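You operate a simulated robot arm through the tools that you are given. There is no shell and no other tool.

You are at the controls of a simulated robot arm. One attempt, no reset.

TASK
Unbolt the grey box and move the lump from it to the grate.
Fine: loosen the bolt with the spanner and put it back; undo the hand nut; then shut the lid and tighten the nut again; the other lumps stay.

Only the result counts: the job must be done as asked and must still hold three seconds after the hand-in. Knocking over, shifting, dropping, spilling or breaking anything else fails it. Lids that push on must go on centred and level and be pressed home; caps that screw on are set level and turned clockwise until they are tight.

THE ROBOT
A 7-joint arm with a four-finger gripper, fixed in place. Base frame: the origin is at the foot of the arm, x ahead of it, y to its left, z up; the work surface is at about z = 0.8. Units: m, rad, N and s.
Its first joint turns from -1.204 to 3.002 rad. Payload 3.67 kg.
The TCP is the grasp point between the finger pads, 0.028 m short of the fingertips. In the tool frame z runs along the fingers and y along their closing line. Largest opening 0.112 m; the body of the gripper starts 0.073 m behind the TCP.
Orientation is told as [roll, pitch, yaw] about the base's x, y, z axes, in that order, counted from this pose: with the fingers straight down and closing along the base's y, the tool's x points along the base's -x, its y along +y and its z along -z.

THE INTERFACE
- The arm moves only by the tool apply_moves. Its argument "series" is one flat list of numbers, 7 for each row, row after row: the shift along the tool's x, y, z in units of 30 mm (1.0 is 30 mm), then the turn, a rotation vector about the tool's x, y, z in units of 6 degrees (1.0 is 6 degrees), then the opening in per cent of the stroke, from 0 (shut) to 100 (fully open). In form: [x, y, z, wx, wy, wz, fingers, x, y, z, wx, wy, wz, fingers, ...]. A call has 1 to 20 rows; each row shifts and turns the commanded pose from where the row before left it, along the tool's axes as they then stand. A call with a number of a shift or a turn outside -1 to 1 is refused whole. Each row takes 0.2 s and may step no farther than 0.05 m and 0.15 rad from the row before; otherwise, or with a gripper value out of range, the whole call is refused. Where a pose cannot be reached the arm comes as near as it can. A force on the tool above 40 N (or 10 N above the force at the start of the call, whichever is more), or a blocked arm, ends the call early, and 0.2 s more pass. The fingers move at their own pace and stop on an object; they squeeze with about 43 N. The grip force told is the motor's: it shows also when the fingers shut on nothing. Time passes only in rows, and 0.2 s behind the last, so rows that do not move let the fingers close. The reply holds the time, the measured pose of the TCP, the force on the tool along the base axes, the opening and the grip force, in the units named above and with some noise, with the torque about the TCP (base axes, N m) and any sound that the robot's microphone picked up.
- Cameras (640 x 400 px; columns grow to the right, rows downward): "scene" is fixed at [0.2188, 0.5024, 1.5941]; the picture's right is [-0.66, -0.75, 0.00], its down [-0.35, 0.31, -0.88] and it looks along [0.66, -0.58, -0.47] (base axes); focal length 339 px, centre (320, 200). "wrist" rides on the gripper at [0.06, -0.018, -0.104] in the tool frame; the picture's right is [0.29, 0.96, 0.00], its down [-0.80, 0.24, -0.55] and it looks along [-0.53, 0.16, 0.83] (tool axes); focal length 234 px, centre (320, 200). There is no depth. A picture from a camera that has moved, and an enlarged one, comes with that camera's place and axes in the base frame and with its lens.
- get_image(camera): a new picture of that camera. No time passes.
- raise_lower(by): slides the trunk up (or, below 0, down) by that many m; the arm rides with it, the base frame stays. It gives what a move gives, with no picture.
- enlarge(camera, box): a new picture of the part [left, top, right, bottom] of that camera's present view, enlarged. No time passes.
- close_job(): hands the job in; it is judged then, once.

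Nothing tells you positions but the pictures and the camera data. Unless the task says otherwise, let go and move clear before handing in.

The tools are called after "Call:" as name(argument=value, ...) on one line, values as JSON. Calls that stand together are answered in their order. apply_moves: Moves the arm, as the interface text tells. Its arguments: {"type":"object","properties":{"series":{"type":"array","items":{"type":"number"}}},"required":["series"]} The other tools are called the same way: raise_lower (by) slides the trunk up or down; get_image (camera) takes a picture; enlarge (camera, box) takes an enlarged picture of a part of a camera's view; close_job () hands the job in.

At the start:

```text
clock: 0.0
eef_pos: [0.7844, -0.401, 1.2237]
tcp_rot: [0.001, -0.001, 0.0]
wrist_force: [-0.2, -0.5, 0.2]
ft_torque: [-0.02, -0.01, -0.01]
gripper_width: 0.112
grip_force: 0.1
trunk travel left (down, up): [-0.6, 0.24]
```

scene: 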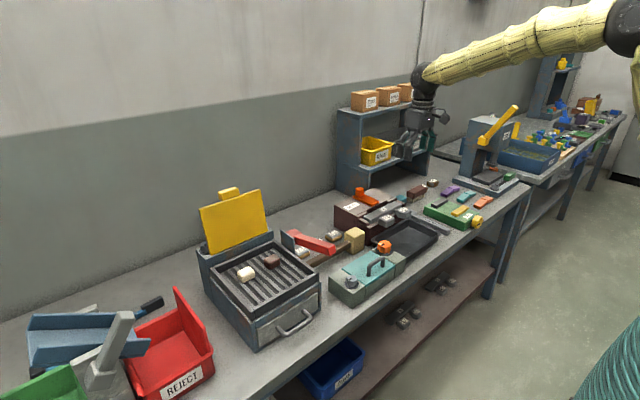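
wrist: 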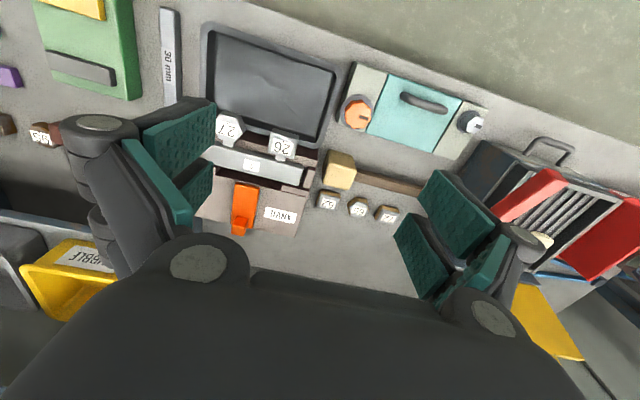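

I see a workbench with a grill (grate), a box with a teal lid that may be the "grey box", an orange nut, a bolt, and several lumps. I'll look closer before moving.

Call:
enlarge(camera="scene", box=[310, 170, 510, 310])

Call:
enlarge(camera="scene", box=[190, 180, 390, 350])

Call:
enlarge(camera="wrist", box=[320, 50, 640, 250])

Call:
enlarge(camera="wrist", box=[130, 0, 450, 250])

```text
2.86 times, centred on (410, 240) of scene
camera zoom: at [0.2188, 0.5024, 1.5941], right [-0.66, -0.75, 0.0], down [-0.35, 0.31, -0.88], along [0.66, -0.58, -0.47], focal length 968 px, centre (63, 86)
```

zoom: 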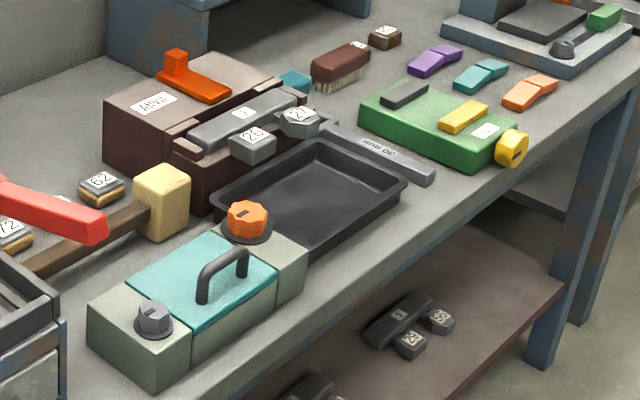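

```text
2.35 times, centred on (290, 265) of scene
camera zoom: at [0.2188, 0.5024, 1.5941], right [-0.66, -0.75, 0.0], down [-0.35, 0.31, -0.88], along [0.66, -0.58, -0.47], focal length 797 px, centre (391, 47)
```

zoom: 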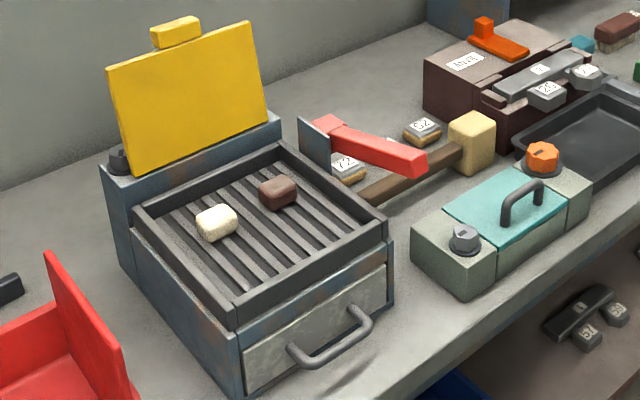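

```text
2.00 times, centred on (480, 150) of wrist
camera zoom: at [0.7236, -0.4189, 1.3265], right [-0.29, 0.96, 0.0], down [0.8, 0.24, 0.55], along [0.53, 0.16, -0.83], focal length 468 px, centre (0, 300)
```

zoom: 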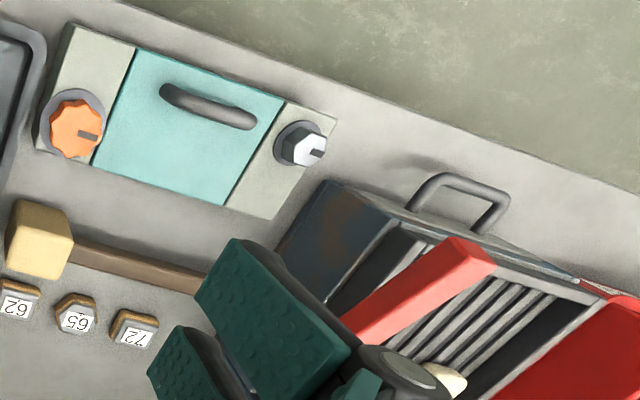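

```text
1.60 times, centred on (290, 125) of wrist
camera zoom: at [0.7236, -0.4189, 1.3265], right [-0.29, 0.96, 0.0], down [0.8, 0.24, 0.55], along [0.53, 0.16, -0.83], focal length 375 px, centre (368, 320)
```

zoom: 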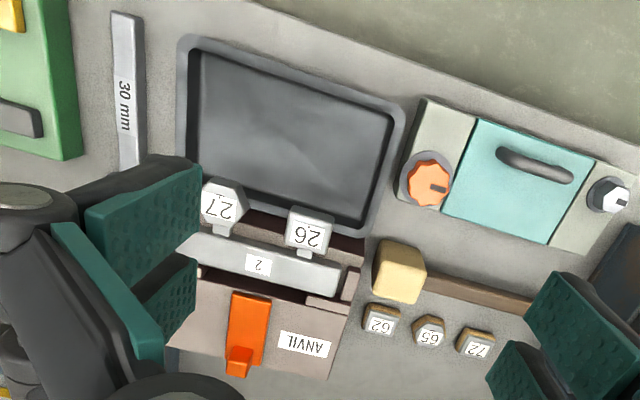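

The teal-lidded grey box has a grey hex bolt near (0.757, -0.10, 0.88) and an orange hand nut near (0.803, -0.318, 0.89). I still need to find the spanner, so I'll move the wrist camera for a better view of the right side.

Call:
apply_moves(series=[0.56, -0.83, 0.3, 0, 0, 0, 100, 0.56, -0.83, 0.3, 0, 0, 0, 100, 0.56, -0.83, 0.3, 0, 0, 0, 100, 0.56, -0.83, 0.3, 0, 0, 0, 100, 0.56, -0.83, 0.3, 0, 0, 0, 100, 0.56, -0.83, 0.3, 0, 0, 0, 100, 0.56, -0.83, 0.3, 0, 0, 0, 100, 0.56, -0.83, 0.3, 0, 0, 0, 100])

Call:
get_image(camera="wrist")

Call:
get_image(camera="scene")

```text
clock: 1.8
eef_pos: [0.6493, -0.6029, 1.1502]
tcp_rot: [0.003, 0.0, 0.002]
wrist_force: [-0.8, 0.3, -0.9]
ft_torque: [0.02, -0.03, 0.01]
gripper_width: 0.1122
grip_force: 0.0
trunk travel left (down, up): [-0.6, 0.24]
```

```text
taken
camera wrist: at [0.5899, -0.6209, 1.2537], right [-0.29, 0.96, 0.0], down [0.8, 0.24, 0.55], along [0.53, 0.16, -0.83], focal length 234 px, centre (320, 200)
```

wrist: 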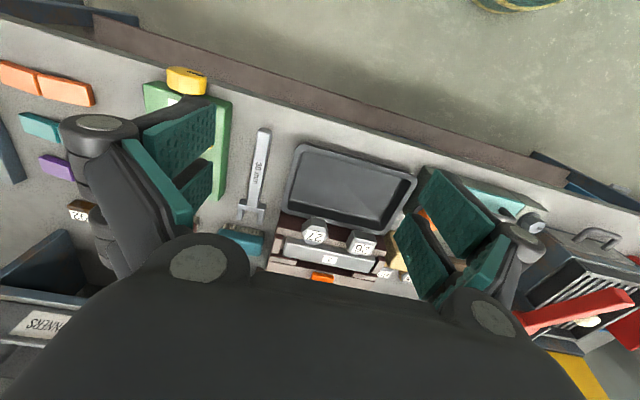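

```text
taken
```

scene: 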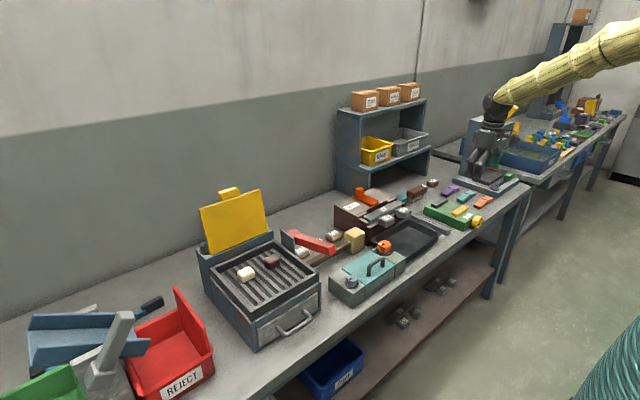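

Call:
enlarge(camera="wrist", box=[200, 110, 440, 290])

Call:
enlarge(camera="scene", box=[330, 160, 530, 280])

Call:
enlarge(camera="scene", box=[270, 210, 410, 310])

Call:
enlarge(camera="scene", box=[0, 250, 230, 400])

```text
2.22 times, centred on (320, 200) of wrist
camera zoom: at [0.5899, -0.6209, 1.2537], right [-0.29, 0.96, 0.0], down [0.8, 0.24, 0.55], along [0.53, 0.16, -0.83], focal length 520 px, centre (320, 200)
```

zoom: 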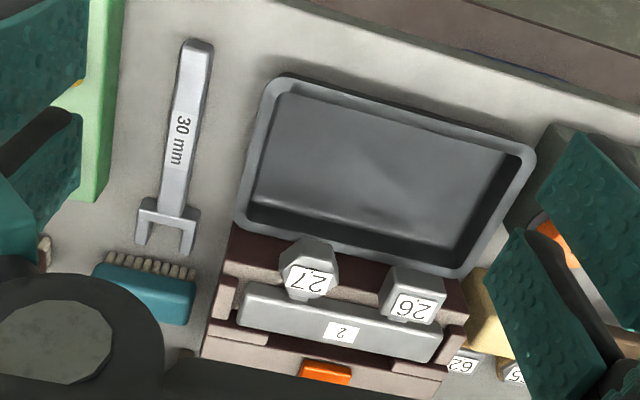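

```text
3.20 times, centred on (430, 220) of scene
camera zoom: at [0.2188, 0.5024, 1.5941], right [-0.66, -0.75, 0.0], down [-0.35, 0.31, -0.88], along [0.66, -0.58, -0.47], focal length 1084 px, centre (-32, 136)
```

zoom: 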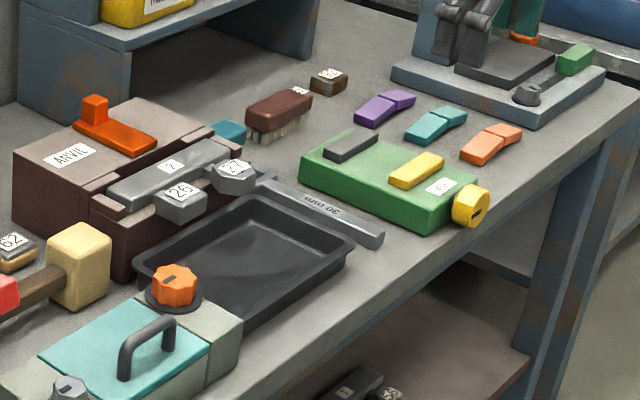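

```text
4.00 times, centred on (340, 260) of scene
camera zoom: at [0.2188, 0.5024, 1.5941], right [-0.66, -0.75, 0.0], down [-0.35, 0.31, -0.88], along [0.66, -0.58, -0.47], focal length 1355 px, centre (240, -40)
```

zoom: 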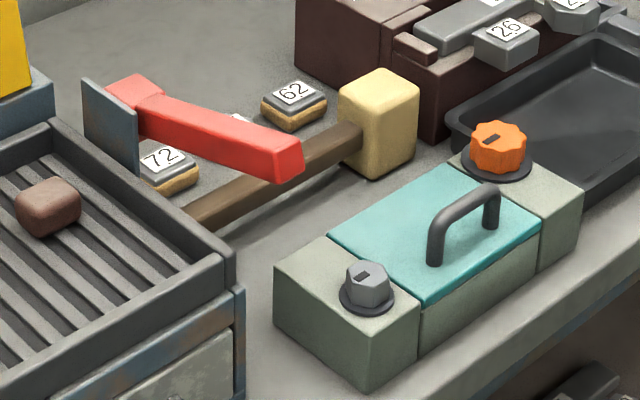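

```text
2.67 times, centred on (115, 325) of scene
camera zoom: at [0.2188, 0.5024, 1.5941], right [-0.66, -0.75, 0.0], down [-0.35, 0.31, -0.88], along [0.66, -0.58, -0.47], focal length 903 px, centre (867, -133)
```

zoom: 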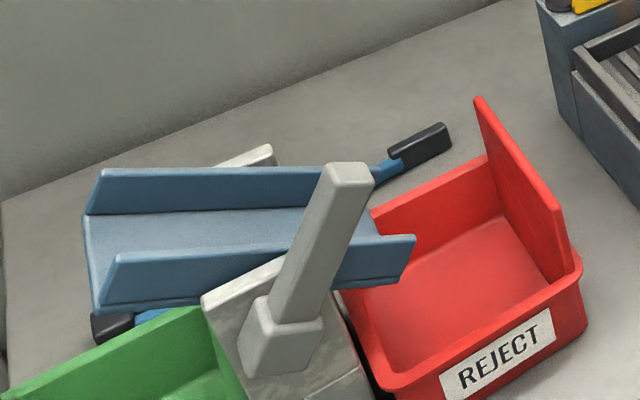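

The spanner (marked 30 mm) lies along +x at y ≈ -0.68, with its handle end near x ≈ 0.75 and its fork near x ≈ 0.975. Next I'll look at the box, bolt and nut from close up.

Call:
apply_moves(series=[0, 0.9, 0.2, 0, 0, 0, 100, 0, 0.9, 0.2, 0, 0, 0, 100, 0, 0.9, 0.2, 0, 0, 0, 100, 0, 0.9, 0.2, 0, 0, 0, 100, 0, 0.9, 0.2, 0, 0, 0, 100, 0, 0.9, 0.2, 0, 0, 0, 100, 0, 0.9, 0.2, 0, 0, 0, 100, 0, 0.9, 0.2, 0, 0, 0, 100, 0, 0.9, 0.2, 0, 0, 0, 100, 0, 0.9, 0.2, 0, 0, 0, 100, 0, 0.9, 0.2, 0, 0, 0, 100, 0, 0.9, 0.2, 0, 0, 0, 100, 0, 0.9, 0.2, 0, 0, 0, 100])

Call:
get_image(camera="wrist")

Call:
enlarge(camera="wrist", box=[200, 60, 440, 210])

```text
clock: 4.6
eef_pos: [0.6499, -0.2481, 1.0732]
tcp_rot: [0.001, 0.0, 0.001]
wrist_force: [0.3, 1.0, 0.2]
ft_torque: [-0.03, 0.02, 0.02]
gripper_width: 0.1122
grip_force: 0.1
trunk travel left (down, up): [-0.6, 0.24]
```

```text
taken
camera wrist: at [0.5894, -0.266, 1.1766], right [-0.29, 0.96, 0.0], down [0.8, 0.24, 0.55], along [0.53, 0.16, -0.83], focal length 234 px, centre (320, 200)
```

wrist: 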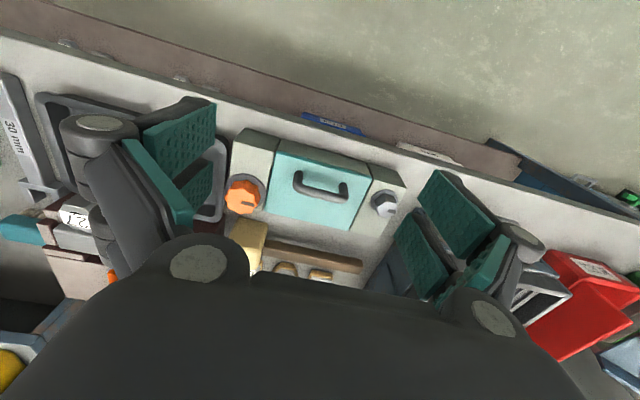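

```text
2.67 times, centred on (320, 135) of wrist
camera zoom: at [0.5894, -0.266, 1.1766], right [-0.29, 0.96, 0.0], down [0.8, 0.24, 0.55], along [0.53, 0.16, -0.83], focal length 624 px, centre (320, 373)
```

zoom: 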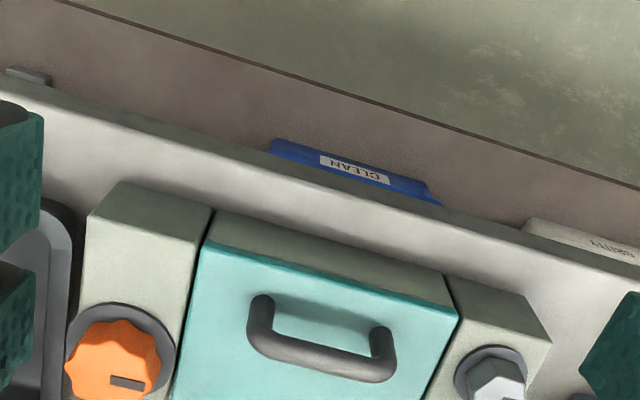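

The wrist camera's centre looks right at the TCP, which helps with alignment. I'll go over to the spanner at a safe height and check the reach there.

Call:
apply_moves(series=[-0.1, -0.9, 0, 0, 0, 0, 100, -0.1, -0.9, 0, 0, 0, 0, 100, -0.1, -0.9, 0, 0, 0, 0, 100, -0.1, -0.9, 0, 0, 0, 0, 100, -0.1, -0.9, 0, 0, 0, 0, 100, -0.1, -0.9, 0, 0, 0, 0, 100, -0.1, -0.9, 0, 0, 0, 0, 100, -0.1, -0.9, 0, 0, 0, 0, 100, -0.1, -0.9, 0, 0, 0, 0, 100, -0.1, -0.9, 0, 0, 0, 0, 100, -0.1, -0.9, 0, 0, 0, 0, 100, -0.1, -0.9, 0, 0, 0, 0, 100, -0.1, -0.9, 0, 0, 0, 0, 100, -0.1, -0.9, 0, 0, 0, 0, 100, -0.1, -0.9, 0, 0, 0, 0, 100, -0.1, -0.9, 0, 0, 0, 0, 100])

Call:
get_image(camera="wrist")

Call:
enlarge(camera="wrist", box=[200, 60, 440, 210])

Call:
get_image(camera="scene")

```text
clock: 8.0
eef_pos: [0.6987, -0.6818, 1.0713]
tcp_rot: [0.001, 0.001, 0.002]
wrist_force: [0.6, -1.1, 0.1]
ft_torque: [0.05, 0.0, 0.01]
gripper_width: 0.112
grip_force: 0.0
trunk travel left (down, up): [-0.6, 0.24]
```

```text
taken
camera wrist: at [0.6385, -0.6998, 1.1743], right [-0.29, 0.96, 0.0], down [0.8, 0.24, 0.55], along [0.53, 0.16, -0.83], focal length 234 px, centre (320, 200)
```

wrist: 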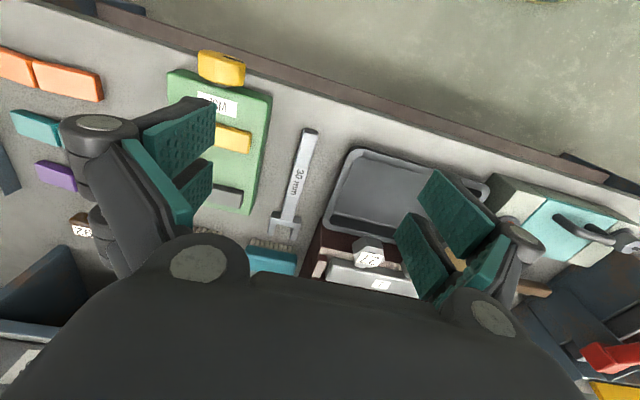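

```text
2.67 times, centred on (320, 135) of wrist
camera zoom: at [0.6385, -0.6998, 1.1743], right [-0.29, 0.96, 0.0], down [0.8, 0.24, 0.55], along [0.53, 0.16, -0.83], focal length 624 px, centre (320, 373)
```

zoom: 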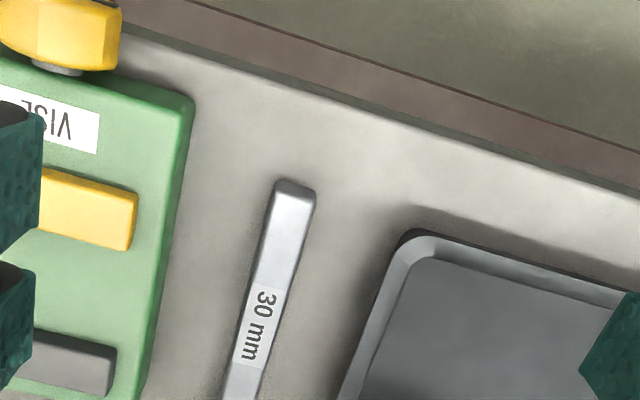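

```text
taken
```

scene: 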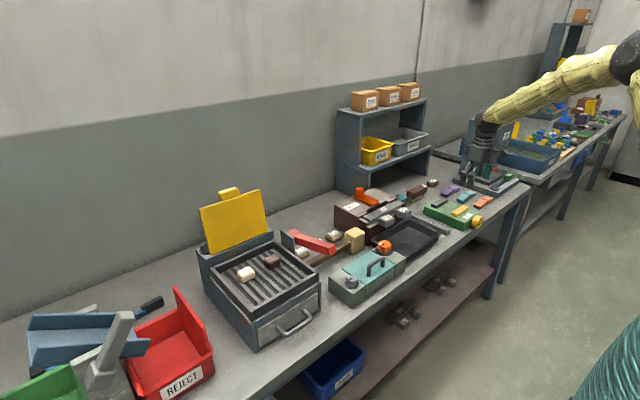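

The spanner lies along +x at y ≈ -0.680, from x = 0.745 to 0.978. It is slightly beyond vertical reach, so I'll raise the arm and lower the trunk to extend the reach.

Call:
apply_moves(series=[0, 0, -0.9, 0, 0, 0, 60, 0, 0, -0.9, 0, 0, 0, 60, 0, 0, -0.9, 0, 0, 0, 60, 0, 0, -0.9, 0, 0, 0, 60, 0, 0, -0.9, 0, 0, 0, 60, 0, 0, -0.9, 0, 0, 0, 60])

Call:
raise_lower(by=-0.25)

```text
clock: 9.4
eef_pos: [0.6954, -0.6789, 1.2357]
tcp_rot: [0.001, 0.001, -0.001]
wrist_force: [0.1, 0.2, 1.1]
ft_torque: [-0.02, 0.01, 0.0]
gripper_width: 0.0672
grip_force: 0.1
trunk travel left (down, up): [-0.6, 0.24]
```

```text
clock: 12.0
eef_pos: [0.6969, -0.6801, 0.9844]
tcp_rot: [-0.001, 0.0, 0.001]
wrist_force: [0.1, 0.4, -0.1]
ft_torque: [0.03, -0.02, 0.02]
gripper_width: 0.067
grip_force: 0.1
trunk travel left (down, up): [-0.35, 0.49]
```

The trunk is down 0.25 m. Now I'll extend toward the handle's grip point at x ≈ 0.79.

Call:
apply_moves(series=[-0.775, 0, 0, 0, 0, 0, 60, -0.775, 0, 0, 0, 0, 0, 60, -0.775, 0, 0, 0, 0, 0, 60, -0.775, 0, 0, 0, 0, 0, 60, 0, 0, 0, 0, 0, 0, 60])

Call:
get_image(camera="wrist")

Call:
enlarge(camera="wrist", box=[200, 60, 440, 210])

Call:
get_image(camera="scene")

```text
clock: 13.2
eef_pos: [0.7897, -0.6804, 0.9847]
tcp_rot: [-0.001, 0.0, 0.0]
wrist_force: [-0.3, -0.4, 0.6]
ft_torque: [0.01, 0.0, -0.04]
gripper_width: 0.0672
grip_force: 0.1
trunk travel left (down, up): [-0.35, 0.49]
```

```text
taken
camera wrist: at [0.7287, -0.6974, 1.0887], right [-0.29, 0.96, 0.0], down [0.8, 0.24, 0.55], along [0.53, 0.16, -0.83], focal length 234 px, centre (320, 200)
```

wrist: 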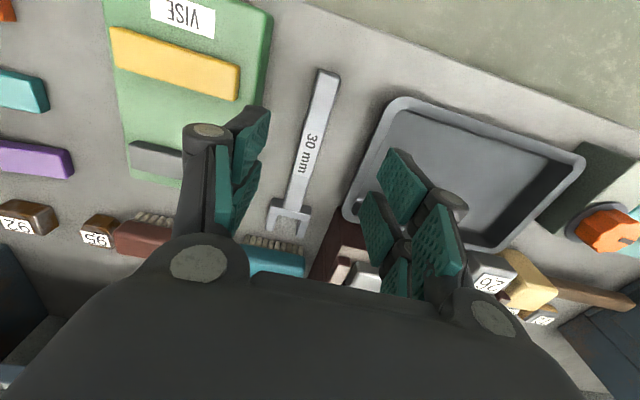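

```text
2.67 times, centred on (320, 135) of wrist
camera zoom: at [0.7287, -0.6974, 1.0887], right [-0.29, 0.96, 0.0], down [0.8, 0.24, 0.55], along [0.53, 0.16, -0.83], focal length 624 px, centre (320, 373)
```

zoom: 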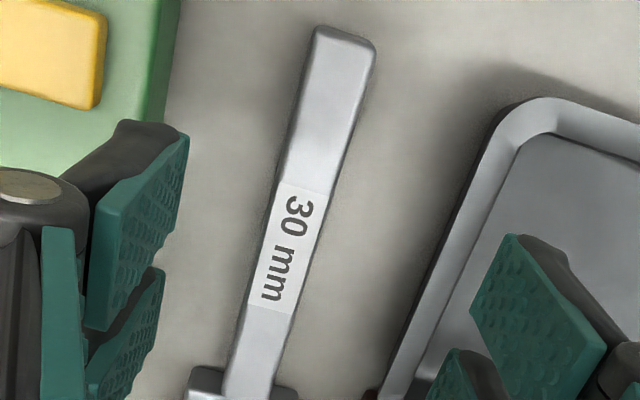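

```text
taken
```

scene: 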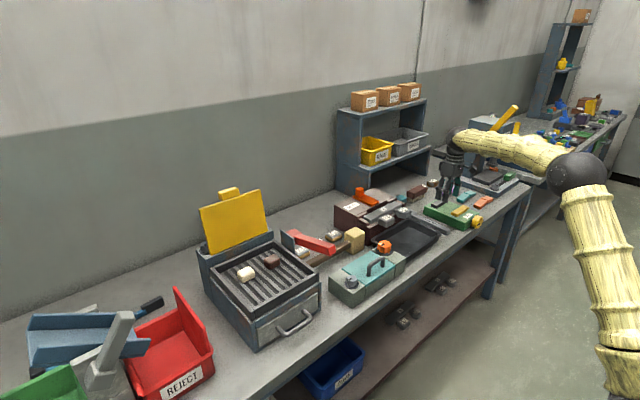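

Full reach is confirmed. I'll descend over the handle at (0.79, -0.680), then check alignment before closing.

Call:
apply_moves(series=[0, 0, 0.9, 0, 0, -0.2, 50, 0, 0, 0.9, 0, 0, 0, 50, 0, 0, 0.9, 0, 0, 0, 50, 0, 0, 0.9, 0, 0, 0, 50, 0, 0, 0.6, 0, 0, 0, 50, 0, 0, 0, 0, 0, 0, 50])

Call:
get_image(camera="wrist")

Call:
enlarge(camera="scene", box=[390, 130, 510, 240])

```text
clock: 14.6
eef_pos: [0.7883, -0.6792, 0.8578]
tcp_rot: [-0.001, 0.0, 0.021]
wrist_force: [-0.4, -0.4, -0.8]
ft_torque: [0.01, -0.03, -0.02]
gripper_width: 0.0557
grip_force: 0.1
trunk travel left (down, up): [-0.35, 0.49]
```

```text
taken
camera wrist: at [0.7267, -0.6986, 0.962], right [-0.31, 0.95, 0.0], down [0.79, 0.26, 0.55], along [0.53, 0.17, -0.83], focal length 234 px, centre (320, 200)
```

wrist: 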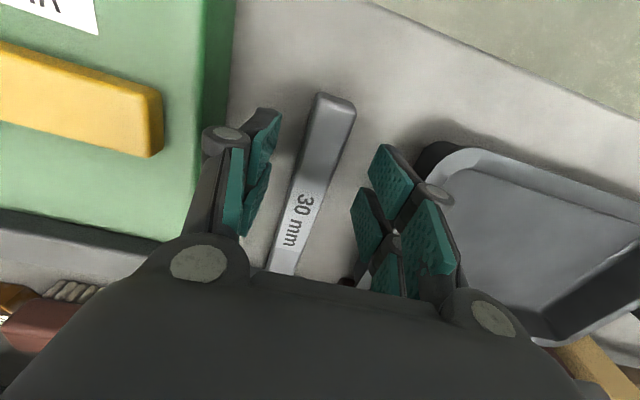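

```text
3.64 times, centred on (450, 185) of scene
camera zoom: at [0.2188, 0.5024, 1.5941], right [-0.66, -0.75, 0.0], down [-0.35, 0.31, -0.88], along [0.66, -0.58, -0.47], focal length 1232 px, centre (-153, 254)
```

zoom: 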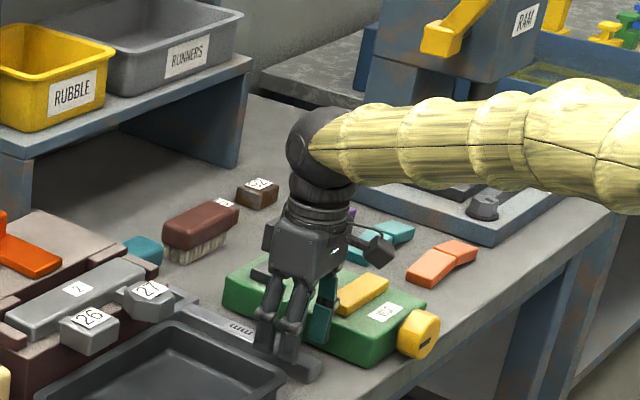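

The handle is centred between the pads. I'll descend the last bit carefully.

Call:
apply_moves(series=[0, 0, 0.5, 0, 0, 0, 50, 0, 0, 0.2, 0, 0, 0, 50, 0, 0, 0.1, 0, 0, 0, 50, 0, 0, 0, 0, 0, 0, 50])

Call:
get_image(camera="wrist")

```text
clock: 15.6
eef_pos: [0.788, -0.6801, 0.8346]
tcp_rot: [0.003, 0.0, 0.022]
wrist_force: [0.5, -0.2, 0.4]
ft_torque: [0.01, 0.04, 0.0]
gripper_width: 0.056
grip_force: 0.0
trunk travel left (down, up): [-0.35, 0.49]
```

```text
taken
camera wrist: at [0.7283, -0.7003, 0.9377], right [-0.31, 0.95, 0.0], down [0.79, 0.26, 0.55], along [0.53, 0.17, -0.83], focal length 234 px, centre (320, 200)
```

wrist: 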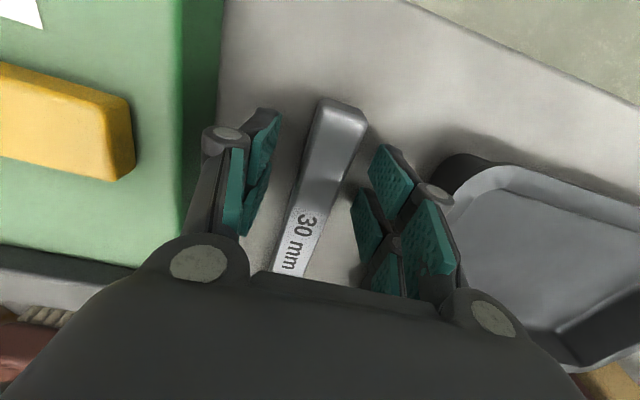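

Now I'll close on the handle.

Call:
apply_moves(series=[0, 0, 0, 0, 0, 0, 0, 0, 0, 0, 0, 0, 0, 0, 0, 0, 0, 0, 0, 0, 0])

Call:
get_image(camera="wrist")

```text
clock: 16.4
eef_pos: [0.7879, -0.6804, 0.8333]
tcp_rot: [0.002, 0.001, 0.02]
wrist_force: [0.9, -0.7, 0.1]
ft_torque: [-0.03, -0.06, -0.17]
gripper_width: 0.0257
grip_force: 43.1
trunk travel left (down, up): [-0.35, 0.49]
```

```text
taken
camera wrist: at [0.7283, -0.7005, 0.9377], right [-0.31, 0.95, 0.0], down [0.79, 0.26, 0.55], along [0.53, 0.17, -0.83], focal length 234 px, centre (320, 200)
```

wrist: 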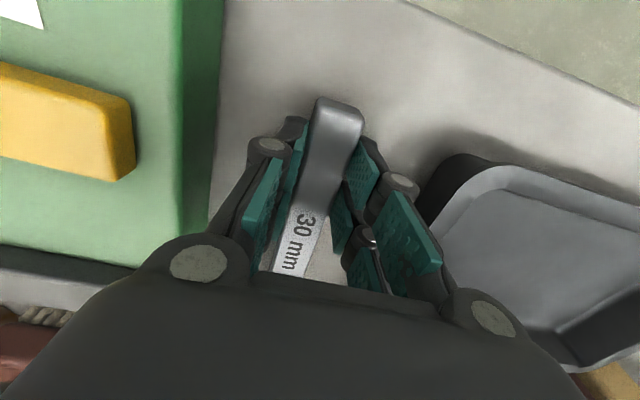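

The grip is firm on the 25.7 mm wide handle, and I've noted the home pose (0.788, -0.680, 0.8335, yaw 0.021). Now I'll lift slowly.

Call:
apply_moves(series=[0, 0, -0.2, 0, 0, 0, 0, 0, 0, -0.3, 0, 0, 0, 0, 0, 0, -0.4, 0, 0, 0, 0, 0, 0, -0.5, 0, 0, 0, 0, 0, 0, -0.5, 0, 0, 0, 0, 0, 0, -0.5, 0, 0, 0, 0, 0, 0, -0.5, 0, 0, 0, 0, 0, 0, -0.5, 0, 0, 0, 0, 0, 0, -0.4, 0, 0, 0, 0, 0, 0, -0.2, 0, 0, 0, 0])

Call:
get_image(camera="wrist")

Call:
enlarge(camera="scene", box=[390, 130, 510, 240])

```text
clock: 18.6
eef_pos: [0.7907, -0.6812, 0.9538]
tcp_rot: [0.002, 0.0, 0.02]
wrist_force: [0.4, 0.2, -3.8]
ft_torque: [0.0, 0.24, -0.01]
gripper_width: 0.0257
grip_force: 43.0
trunk travel left (down, up): [-0.35, 0.49]
```

```text
taken
camera wrist: at [0.7301, -0.7006, 1.0577], right [-0.31, 0.95, 0.0], down [0.79, 0.26, 0.55], along [0.53, 0.17, -0.83], focal length 234 px, centre (320, 200)
```

wrist: 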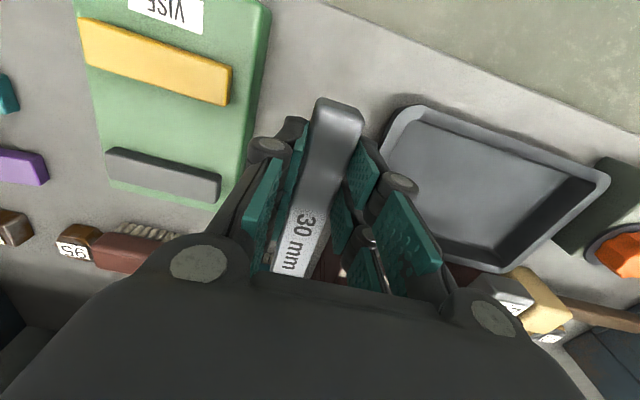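

```text
3.64 times, centred on (450, 185) of scene
camera zoom: at [0.2188, 0.5024, 1.5941], right [-0.66, -0.75, 0.0], down [-0.35, 0.31, -0.88], along [0.66, -0.58, -0.47], focal length 1232 px, centre (-153, 254)
```

zoom: 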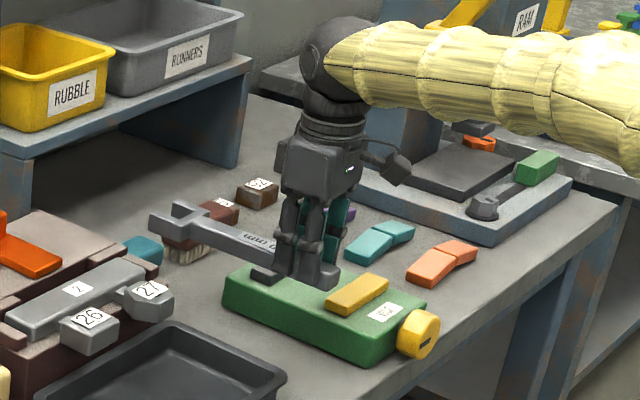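

The spanner is up and level. I'll zoom in to measure the fork's geometry relative to the gripper.

Call:
enlarge(camera="scene", box=[425, 175, 485, 212])

Call:
enlarge(camera="scene", box=[320, 225, 420, 310])

```text
10.67 times, centred on (455, 194) of scene
camera zoom: at [0.2188, 0.5024, 1.5941], right [-0.66, -0.75, 0.0], down [-0.35, 0.31, -0.88], along [0.66, -0.58, -0.47], focal length 3614 px, centre (-1120, 269)
```

zoom: 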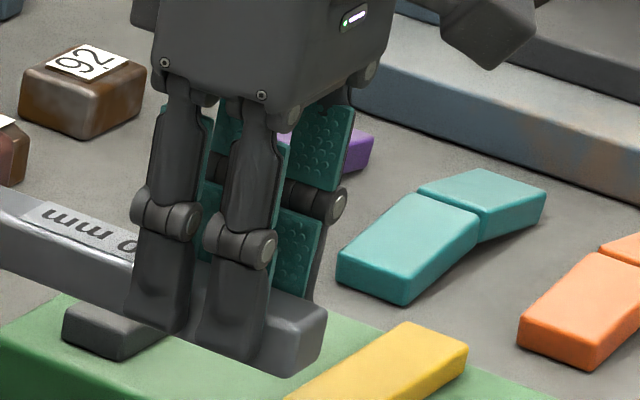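

```text
4.71 times, centred on (370, 268) of scene
camera zoom: at [0.2188, 0.5024, 1.5941], right [-0.66, -0.75, 0.0], down [-0.35, 0.31, -0.88], along [0.66, -0.58, -0.47], focal length 1594 px, centre (85, -118)
```

zoom: 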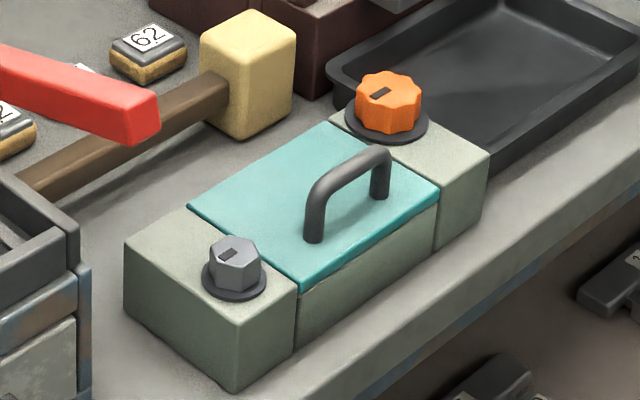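

Call:
enlarge(camera="scene", box=[355, 268, 383, 294])

Call:
enlarge(camera="scene", box=[416, 185, 456, 212])

Call:
enlarge(camera="scene", box=[338, 250, 408, 312])

```text
15.38 times, centred on (369, 281) of scene
camera zoom: at [0.2188, 0.5024, 1.5941], right [-0.66, -0.75, 0.0], down [-0.35, 0.31, -0.88], along [0.66, -0.58, -0.47], focal length 5212 px, centre (-434, -1046)
```

zoom: 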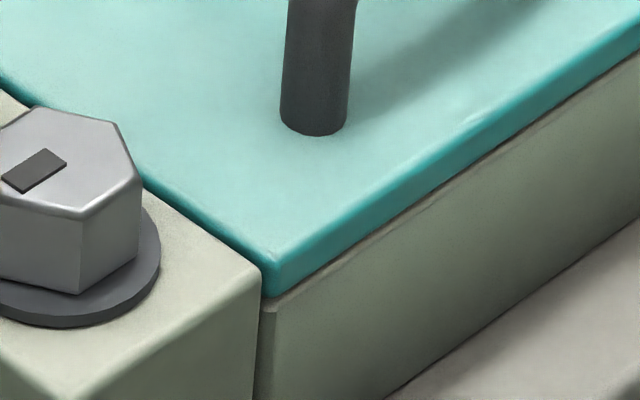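

```text
14.81 times, centred on (436, 198) of scene
camera zoom: at [0.2188, 0.5024, 1.5941], right [-0.66, -0.75, 0.0], down [-0.35, 0.31, -0.88], along [0.66, -0.58, -0.47], focal length 5019 px, centre (-1398, 222)
```

zoom: 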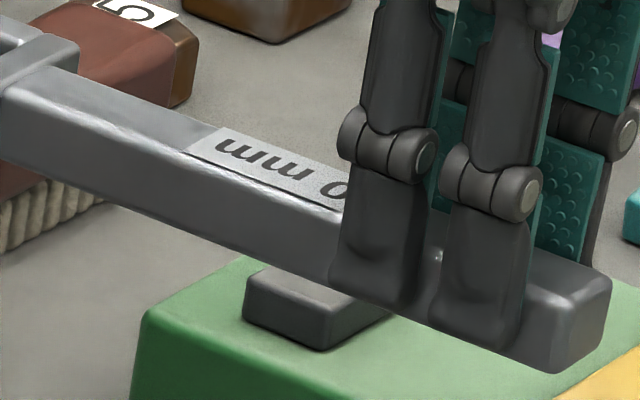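

```text
6.45 times, centred on (373, 281) of scene
camera zoom: at [0.2188, 0.5024, 1.5941], right [-0.66, -0.75, 0.0], down [-0.35, 0.31, -0.88], along [0.66, -0.58, -0.47], focal length 2186 px, centre (-22, -323)
```

zoom: 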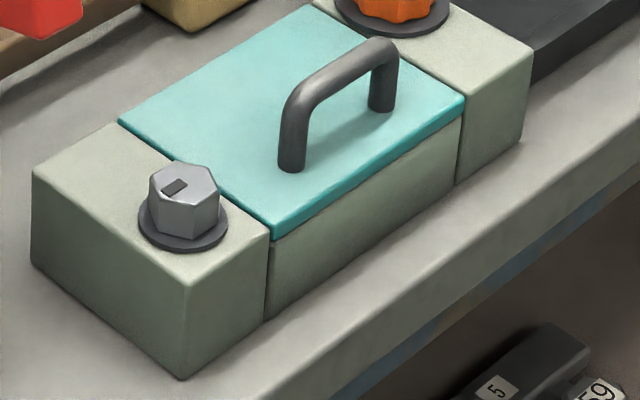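

Call:
enlarge(camera="scene", box=[338, 270, 366, 294])

Call:
enlarge(camera="scene", box=[368, 234, 402, 262])

```text
16.00 times, centred on (352, 282) of scene
camera zoom: at [0.2188, 0.5024, 1.5941], right [-0.66, -0.75, 0.0], down [-0.35, 0.31, -0.88], along [0.66, -0.58, -0.47], focal length 5420 px, centre (-192, -1112)
```

zoom: 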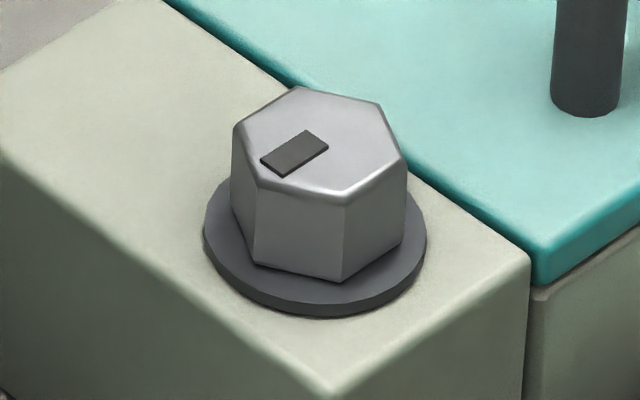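

```text
14.29 times, centred on (385, 248) of scene
camera zoom: at [0.2188, 0.5024, 1.5941], right [-0.66, -0.75, 0.0], down [-0.35, 0.31, -0.88], along [0.66, -0.58, -0.47], focal length 4840 px, centre (-609, -486)
```

zoom: 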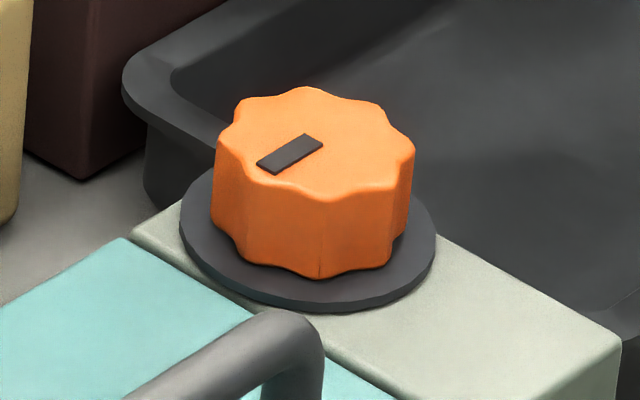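

The bolt's hex is 30 mm, with flats facing ±x, so the fork must come in at ±30° azimuth. I'll carry the spanner high toward the box with the fork at about -30°, so there is room for a CCW swing in front of the lid handle.

Call:
apply_moves(series=[0, 0, -0.85, 0, 0, 0, 0, 0, 0, -0.85, 0, 0, 0, 0, 0, 0, -0.85, 0, 0, 0, 0, 0, 0, -0.85, 0, 0, 0, 0, 0.6, 0.6, 0, 0, 0, 0, 0, 0.6, 0.8, 0, 0, 0, 0, 0, 0.5, 0.9, 0, 0, 0, 0, 0, 0.5, 0.9, 0, 0, 0, 0, 0, 0.5, 0.9, 0, 0, 0, 0, 0, 0.5, 0.9, 0, 0, 0, 0, 0, 0.5, 0.9, 0, 0, 0, 0, 0, 0.5, 0.9, 0, 0, 0, 0, 0, 0.5, 0.9, 0, 0, 0, 0, 0, 0.3, 0.9, 0, 0, 0, 0, 0, 0.3, 0.9, 0, 0, 0, 0, 0, 0.3, 0.9, 0, 0, 0, 0, 0, 0.3, 0.9, 0, 0, 0, 0, 0, 0, 0.9, 0, 0, 0, 0, 0, 0, 0.9, 0, 0, 0, 0, 0])

```text
clock: 22.8
eef_pos: [0.6032, -0.3229, 1.0329]
tcp_rot: [0.121, 0.026, -0.002]
wrist_force: [1.2, 0.4, -2.8]
ft_torque: [-0.01, 0.22, -0.03]
gripper_width: 0.0258
grip_force: 43.1
trunk travel left (down, up): [-0.35, 0.49]
stopped in row 19: the arm was blocked; the commanded pose is now the measured one
```

The arm got blocked partway and the tool is slightly rolled. I'll check for a collision or a joint limit.

Call:
get_image(camera="scene")

Call:
get_image(camera="wrist")

```text
taken
```

scene: 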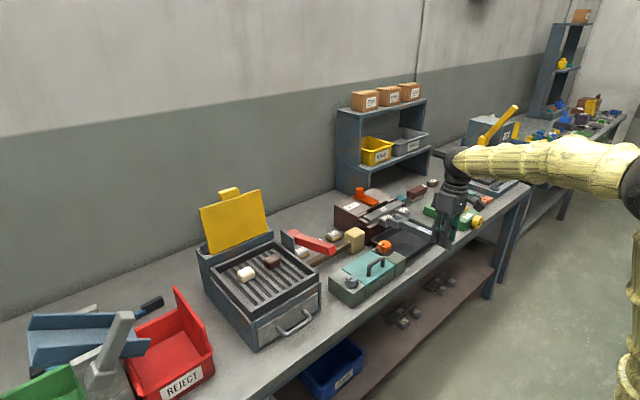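

```text
taken
camera wrist: at [0.5461, -0.353, 1.1352], right [-0.28, 0.95, 0.12], down [0.81, 0.17, 0.56], along [0.51, 0.26, -0.82], focal length 234 px, centre (320, 200)
```

wrist: 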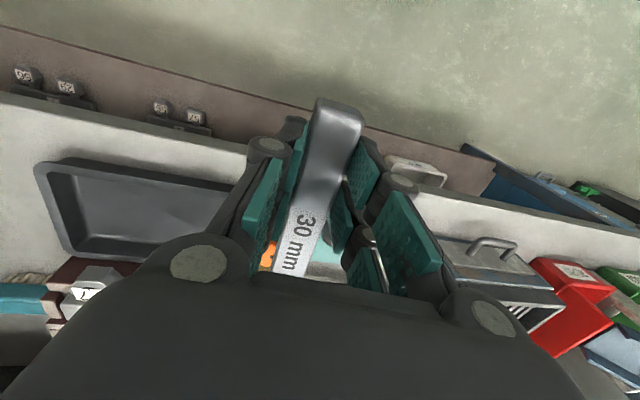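

There's no collision. The arm likely folded to a joint limit with the trunk low, so I'll raise the trunk back and re-level the tool.

Call:
raise_lower(by=0.2)

Call:
apply_moves(series=[0, 0, 0, 0.58, -0.12, 0, 0, 0, 0, 0, 0.58, -0.12, 0, 0, 0, 0, 0, 0, 0, 0, 0])

```text
clock: 24.9
eef_pos: [0.6035, -0.3223, 1.2327]
tcp_rot: [0.119, 0.025, -0.001]
wrist_force: [0.1, 0.0, -3.3]
ft_torque: [0.01, 0.23, -0.02]
gripper_width: 0.0258
grip_force: 43.1
trunk travel left (down, up): [-0.55, 0.29]
```

```text
clock: 25.8
eef_pos: [0.6067, -0.3298, 1.217]
tcp_rot: [0.029, 0.024, -0.012]
wrist_force: [-0.4, -0.1, -3.0]
ft_torque: [0.03, 0.26, -0.03]
gripper_width: 0.0259
grip_force: 42.7
trunk travel left (down, up): [-0.55, 0.29]
```

Call:
apply_moves(series=[0, 0, 0.6, 0, 0, 0, 0, 0, 0, 0.7, 0, 0, 0, 0, 0, 0, 0.7, 0, 0, 0, 0, 0, 0, 0.7, 0, 0, 0, 0, 0, 0, 0.7, 0, 0, 0, 0, 0, 0, 0, 0, 0, 0, 0])

Call:
get_image(camera="scene")

```text
clock: 27.1
eef_pos: [0.6055, -0.3214, 1.1336]
tcp_rot: [-0.006, 0.003, -0.001]
wrist_force: [0.2, 0.5, -2.8]
ft_torque: [-0.04, 0.23, 0.03]
gripper_width: 0.0255
grip_force: 42.9
trunk travel left (down, up): [-0.55, 0.29]
```

```text
taken
```

scene: 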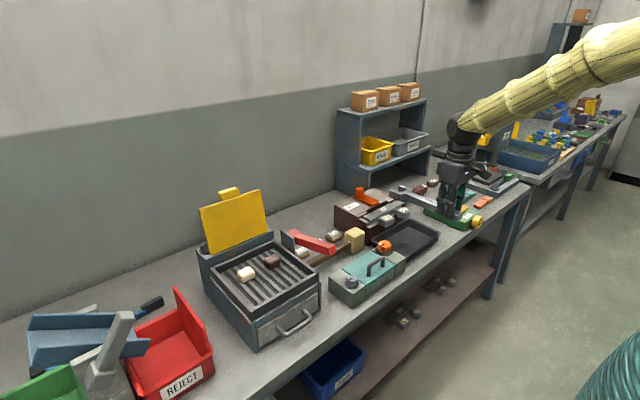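

Re-levelled. I'll raise the trunk a little more for close-in work, then move toward the bolt and rotate the spanner to about -30°.

Call:
raise_lower(by=0.1)

Call:
apply_moves(series=[0, 0.8, 0.6, 0, 0, 0.5, 0, 0, 0.8, 0.6, 0, 0, 0.5, 0, 0, 0.8, 0.6, 0, 0, 0.5, 0, 0, 0.8, 0.6, 0, 0, 0.5, 0, 0, 0.8, 0.6, 0, 0, 0.5, 0, 0, 0.8, 0.6, 0, 0, 0.5, 0, 0, 0.8, 0.6, 0, 0, 0.5, 0, 0, 0.8, 0, 0, 0, 0.5, 0, 0, 0.8, 0, 0, 0, 0.5, 0, 0, 0.8, 0, 0, 0, 0.5, 0, 0, 0, 0, 0, 0, 0, 0])

Call:
get_image(camera="scene")

Call:
get_image(camera="wrist")

```text
clock: 28.5
eef_pos: [0.6044, -0.3225, 1.2325]
tcp_rot: [-0.006, 0.001, -0.002]
wrist_force: [0.4, -0.1, -4.5]
ft_torque: [0.0, 0.27, 0.0]
gripper_width: 0.0257
grip_force: 42.8
trunk travel left (down, up): [-0.65, 0.19]
```

```text
clock: 30.9
eef_pos: [0.6601, -0.0933, 1.1061]
tcp_rot: [-0.005, -0.002, -0.528]
wrist_force: [-0.5, 0.5, -3.4]
ft_torque: [0.13, 0.19, 0.0]
gripper_width: 0.0259
grip_force: 43.3
trunk travel left (down, up): [-0.65, 0.19]
```

```text
taken
```

scene: 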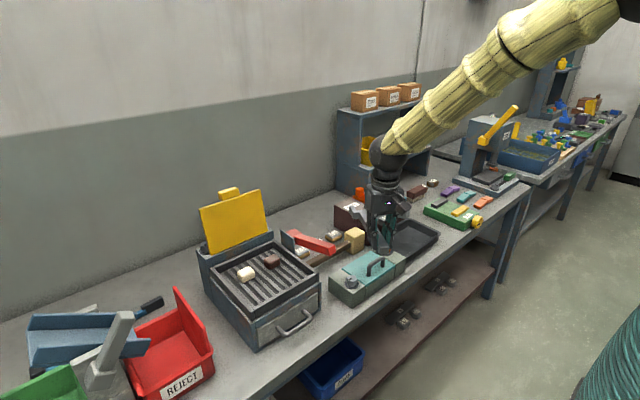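

```text
taken
camera wrist: at [0.5991, -0.0783, 1.2092], right [0.23, 0.97, 0.0], down [0.81, -0.19, 0.55], along [0.54, -0.13, -0.83], focal length 234 px, centre (320, 200)
```

wrist: 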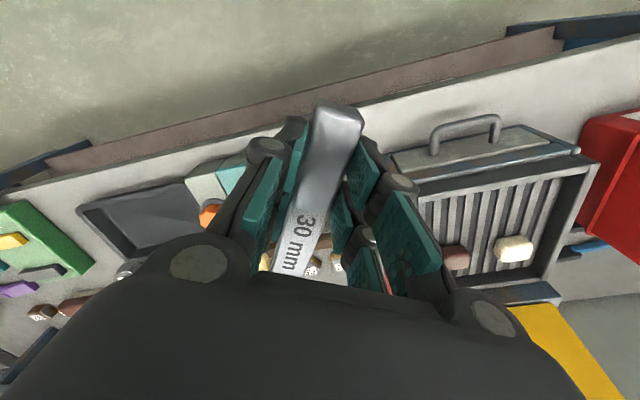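

Call:
apply_moves(series=[0.8, 0.2, 0.5, 0, 0, 0, 0, 0.8, 0.2, 0.5, 0, 0, 0, 0, 0.8, 0.2, 0.5, 0, 0, 0, 0, 0.8, 0.2, 0.5, 0, 0, 0, 0, 0.8, 0.2, 0.5, 0, 0, 0, 0, 0.6, 0.2, 0.5, 0, 0, 0, 0, 0, 0, 0.5, 0, 0, 0, 0, 0, 0, 0, 0, 0, 0, 0])

Call:
get_image(camera="scene")

Call:
get_image(camera="wrist")

Call:
enlarge(camera="scene", box=[310, 200, 420, 310])

```text
clock: 32.7
eef_pos: [0.5675, 0.011, 1.0184]
tcp_rot: [0.054, 0.018, -0.549]
wrist_force: [0.1, -0.6, -3.1]
ft_torque: [0.12, 0.22, 0.05]
gripper_width: 0.0256
grip_force: 43.0
trunk travel left (down, up): [-0.65, 0.19]
```

```text
taken
```

scene: 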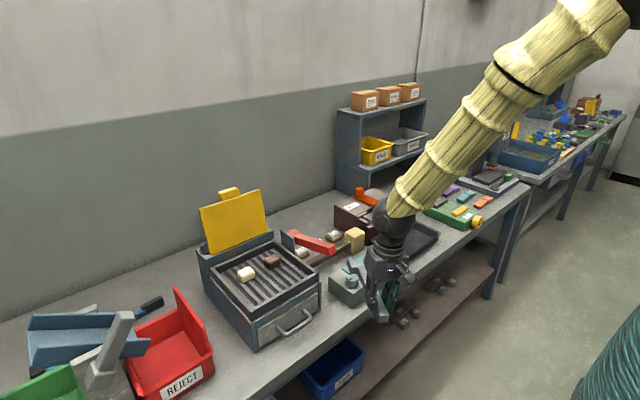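

```text
taken
camera wrist: at [0.5047, 0.0201, 1.1221], right [0.25, 0.97, 0.06], down [0.8, -0.24, 0.55], along [0.55, -0.09, -0.83], focal length 234 px, centre (320, 200)
```

wrist: 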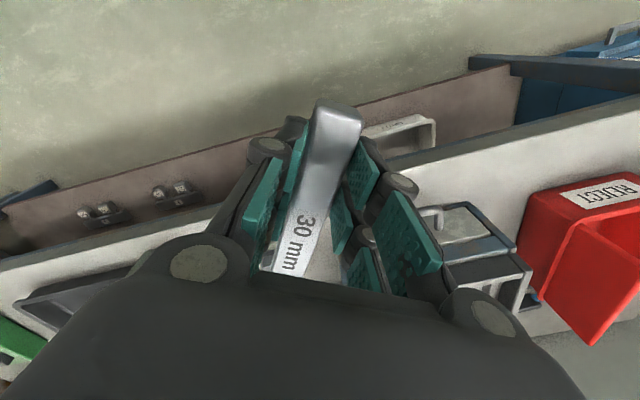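

```text
3.64 times, centred on (365, 255) of scene
camera zoom: at [0.2188, 0.5024, 1.5941], right [-0.66, -0.75, 0.0], down [-0.35, 0.31, -0.88], along [0.66, -0.58, -0.47], focal length 1232 px, centre (156, 0)
```

zoom: 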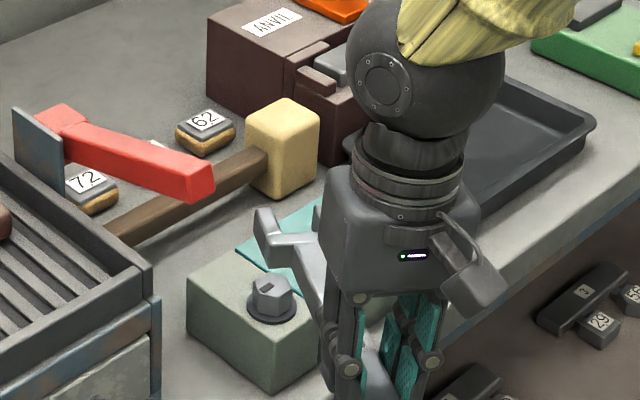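

The close-in pose is again slightly limited because the arm is folded. I'll raise the trunk further so the arm is more extended at the low working height, then descend.

Call:
raise_lower(by=0.17)

Call:
apply_moves(series=[0, 0, 0.8, 0, 0, 0, 0, 0, 0, 0.8, 0, 0, 0, 0, 0, 0, 0.8, 0, 0, 0, 0, 0, 0, 0.8, 0, 0, 0, 0, 0, 0, 0.8, 0, 0, 0, 0, 0, 0, 0.8, 0, 0, 0, 0, 0, 0, 0.8, 0, 0, 0, 0, 0, 0, 0, 0, 0, 0, 0])

Call:
enlarge(camera="scene", box=[310, 200, 420, 310])

```text
clock: 34.6
eef_pos: [0.5676, 0.0067, 1.1853]
tcp_rot: [0.049, 0.023, -0.555]
wrist_force: [0.1, -0.9, -2.6]
ft_torque: [0.11, 0.23, 0.02]
gripper_width: 0.0262
grip_force: 43.7
trunk travel left (down, up): [-0.82, 0.02]
```

```text
clock: 36.4
eef_pos: [0.5678, 0.0049, 1.0102]
tcp_rot: [0.034, 0.025, -0.566]
wrist_force: [-0.4, 0.4, -2.4]
ft_torque: [0.16, 0.19, -0.02]
gripper_width: 0.0258
grip_force: 43.1
trunk travel left (down, up): [-0.82, 0.02]
```

```text
3.64 times, centred on (365, 255) of scene
camera zoom: at [0.2188, 0.5024, 1.5941], right [-0.66, -0.75, 0.0], down [-0.35, 0.31, -0.88], along [0.66, -0.58, -0.47], focal length 1232 px, centre (156, 0)
```

zoom: 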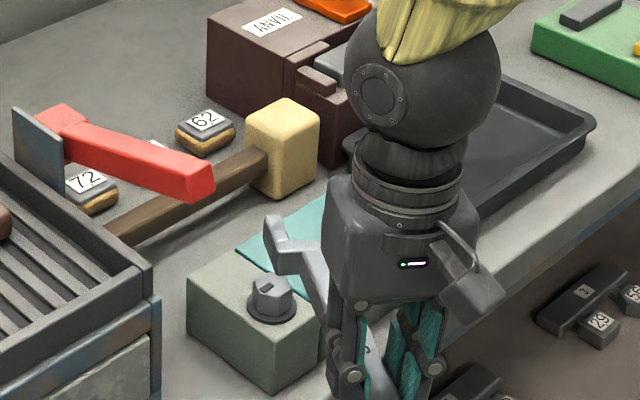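

Call:
apply_moves(series=[0, 0, 0, 0.325, -0.24, -0.4, 0, 0, 0, 0, 0, 0, 0, 0])

```text
clock: 37.0
eef_pos: [0.5699, -0.0011, 1.0081]
tcp_rot: [0.003, 0.009, -0.542]
wrist_force: [-0.3, 0.3, -3.2]
ft_torque: [0.15, 0.22, 0.0]
gripper_width: 0.0258
grip_force: 42.9
trunk travel left (down, up): [-0.82, 0.02]
```

Call:
apply_moves(series=[0, 0, 0.6, 0, 0, 0, 0, 0, 0, 0.6, 0, 0, 0, 0, 0, 0, 0.6, 0, 0, 0, 0, 0, 0, 0.5, 0, 0, 0, 0, 0, 0, 0, 0, 0, 0, 0])

Call:
enlarge(camera="scene", box=[330, 240, 400, 310])

Call:
get_image(camera="wrist")

```text
clock: 38.2
eef_pos: [0.5624, 0.0026, 0.933]
tcp_rot: [-0.026, -0.019, -0.503]
wrist_force: [-0.1, -0.4, -4.0]
ft_torque: [0.14, 0.22, -0.02]
gripper_width: 0.0257
grip_force: 42.7
trunk travel left (down, up): [-0.82, 0.02]
```

```text
5.71 times, centred on (365, 275) of scene
camera zoom: at [0.2188, 0.5024, 1.5941], right [-0.66, -0.75, 0.0], down [-0.35, 0.31, -0.88], along [0.66, -0.58, -0.47], focal length 1936 px, centre (63, -229)
```

zoom: 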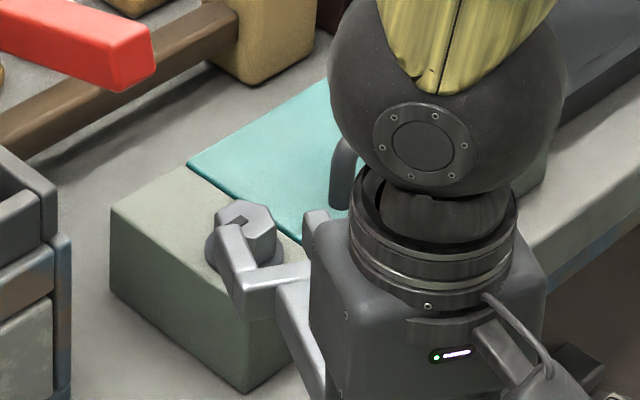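

```text
taken
camera wrist: at [0.5004, 0.0193, 1.0365], right [0.21, 0.98, -0.03], down [0.81, -0.16, 0.56], along [0.54, -0.14, -0.83], focal length 234 px, centre (320, 200)
```

wrist: 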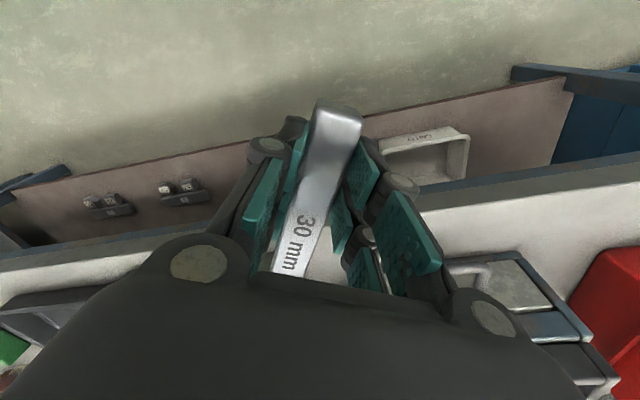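

Call:
apply_moves(series=[0, 0, 0, -0.25, 0.18, 0.2, 0, 0, 0, 0, 0, 0, 0, 0])

Call:
enlarge(camera="scene", box=[340, 265, 385, 295])

```text
clock: 38.8
eef_pos: [0.5595, 0.0054, 0.9315]
tcp_rot: [-0.013, -0.011, -0.504]
wrist_force: [-0.1, 0.2, -3.9]
ft_torque: [0.11, 0.21, 0.03]
gripper_width: 0.0259
grip_force: 43.1
trunk travel left (down, up): [-0.82, 0.02]
```

```text
13.33 times, centred on (362, 280) of scene
camera zoom: at [0.2188, 0.5024, 1.5941], right [-0.66, -0.75, 0.0], down [-0.35, 0.31, -0.88], along [0.66, -0.58, -0.47], focal length 4517 px, centre (-247, -867)
```

zoom: 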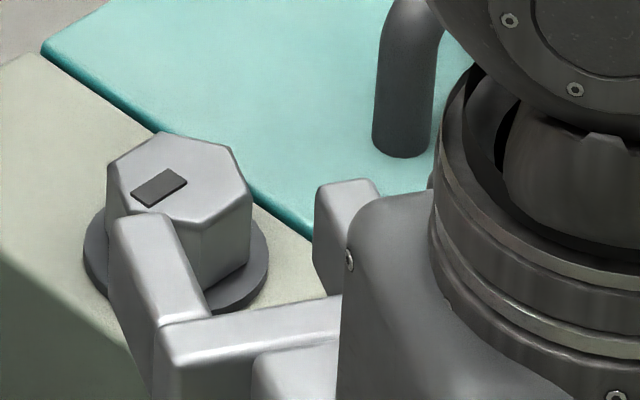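

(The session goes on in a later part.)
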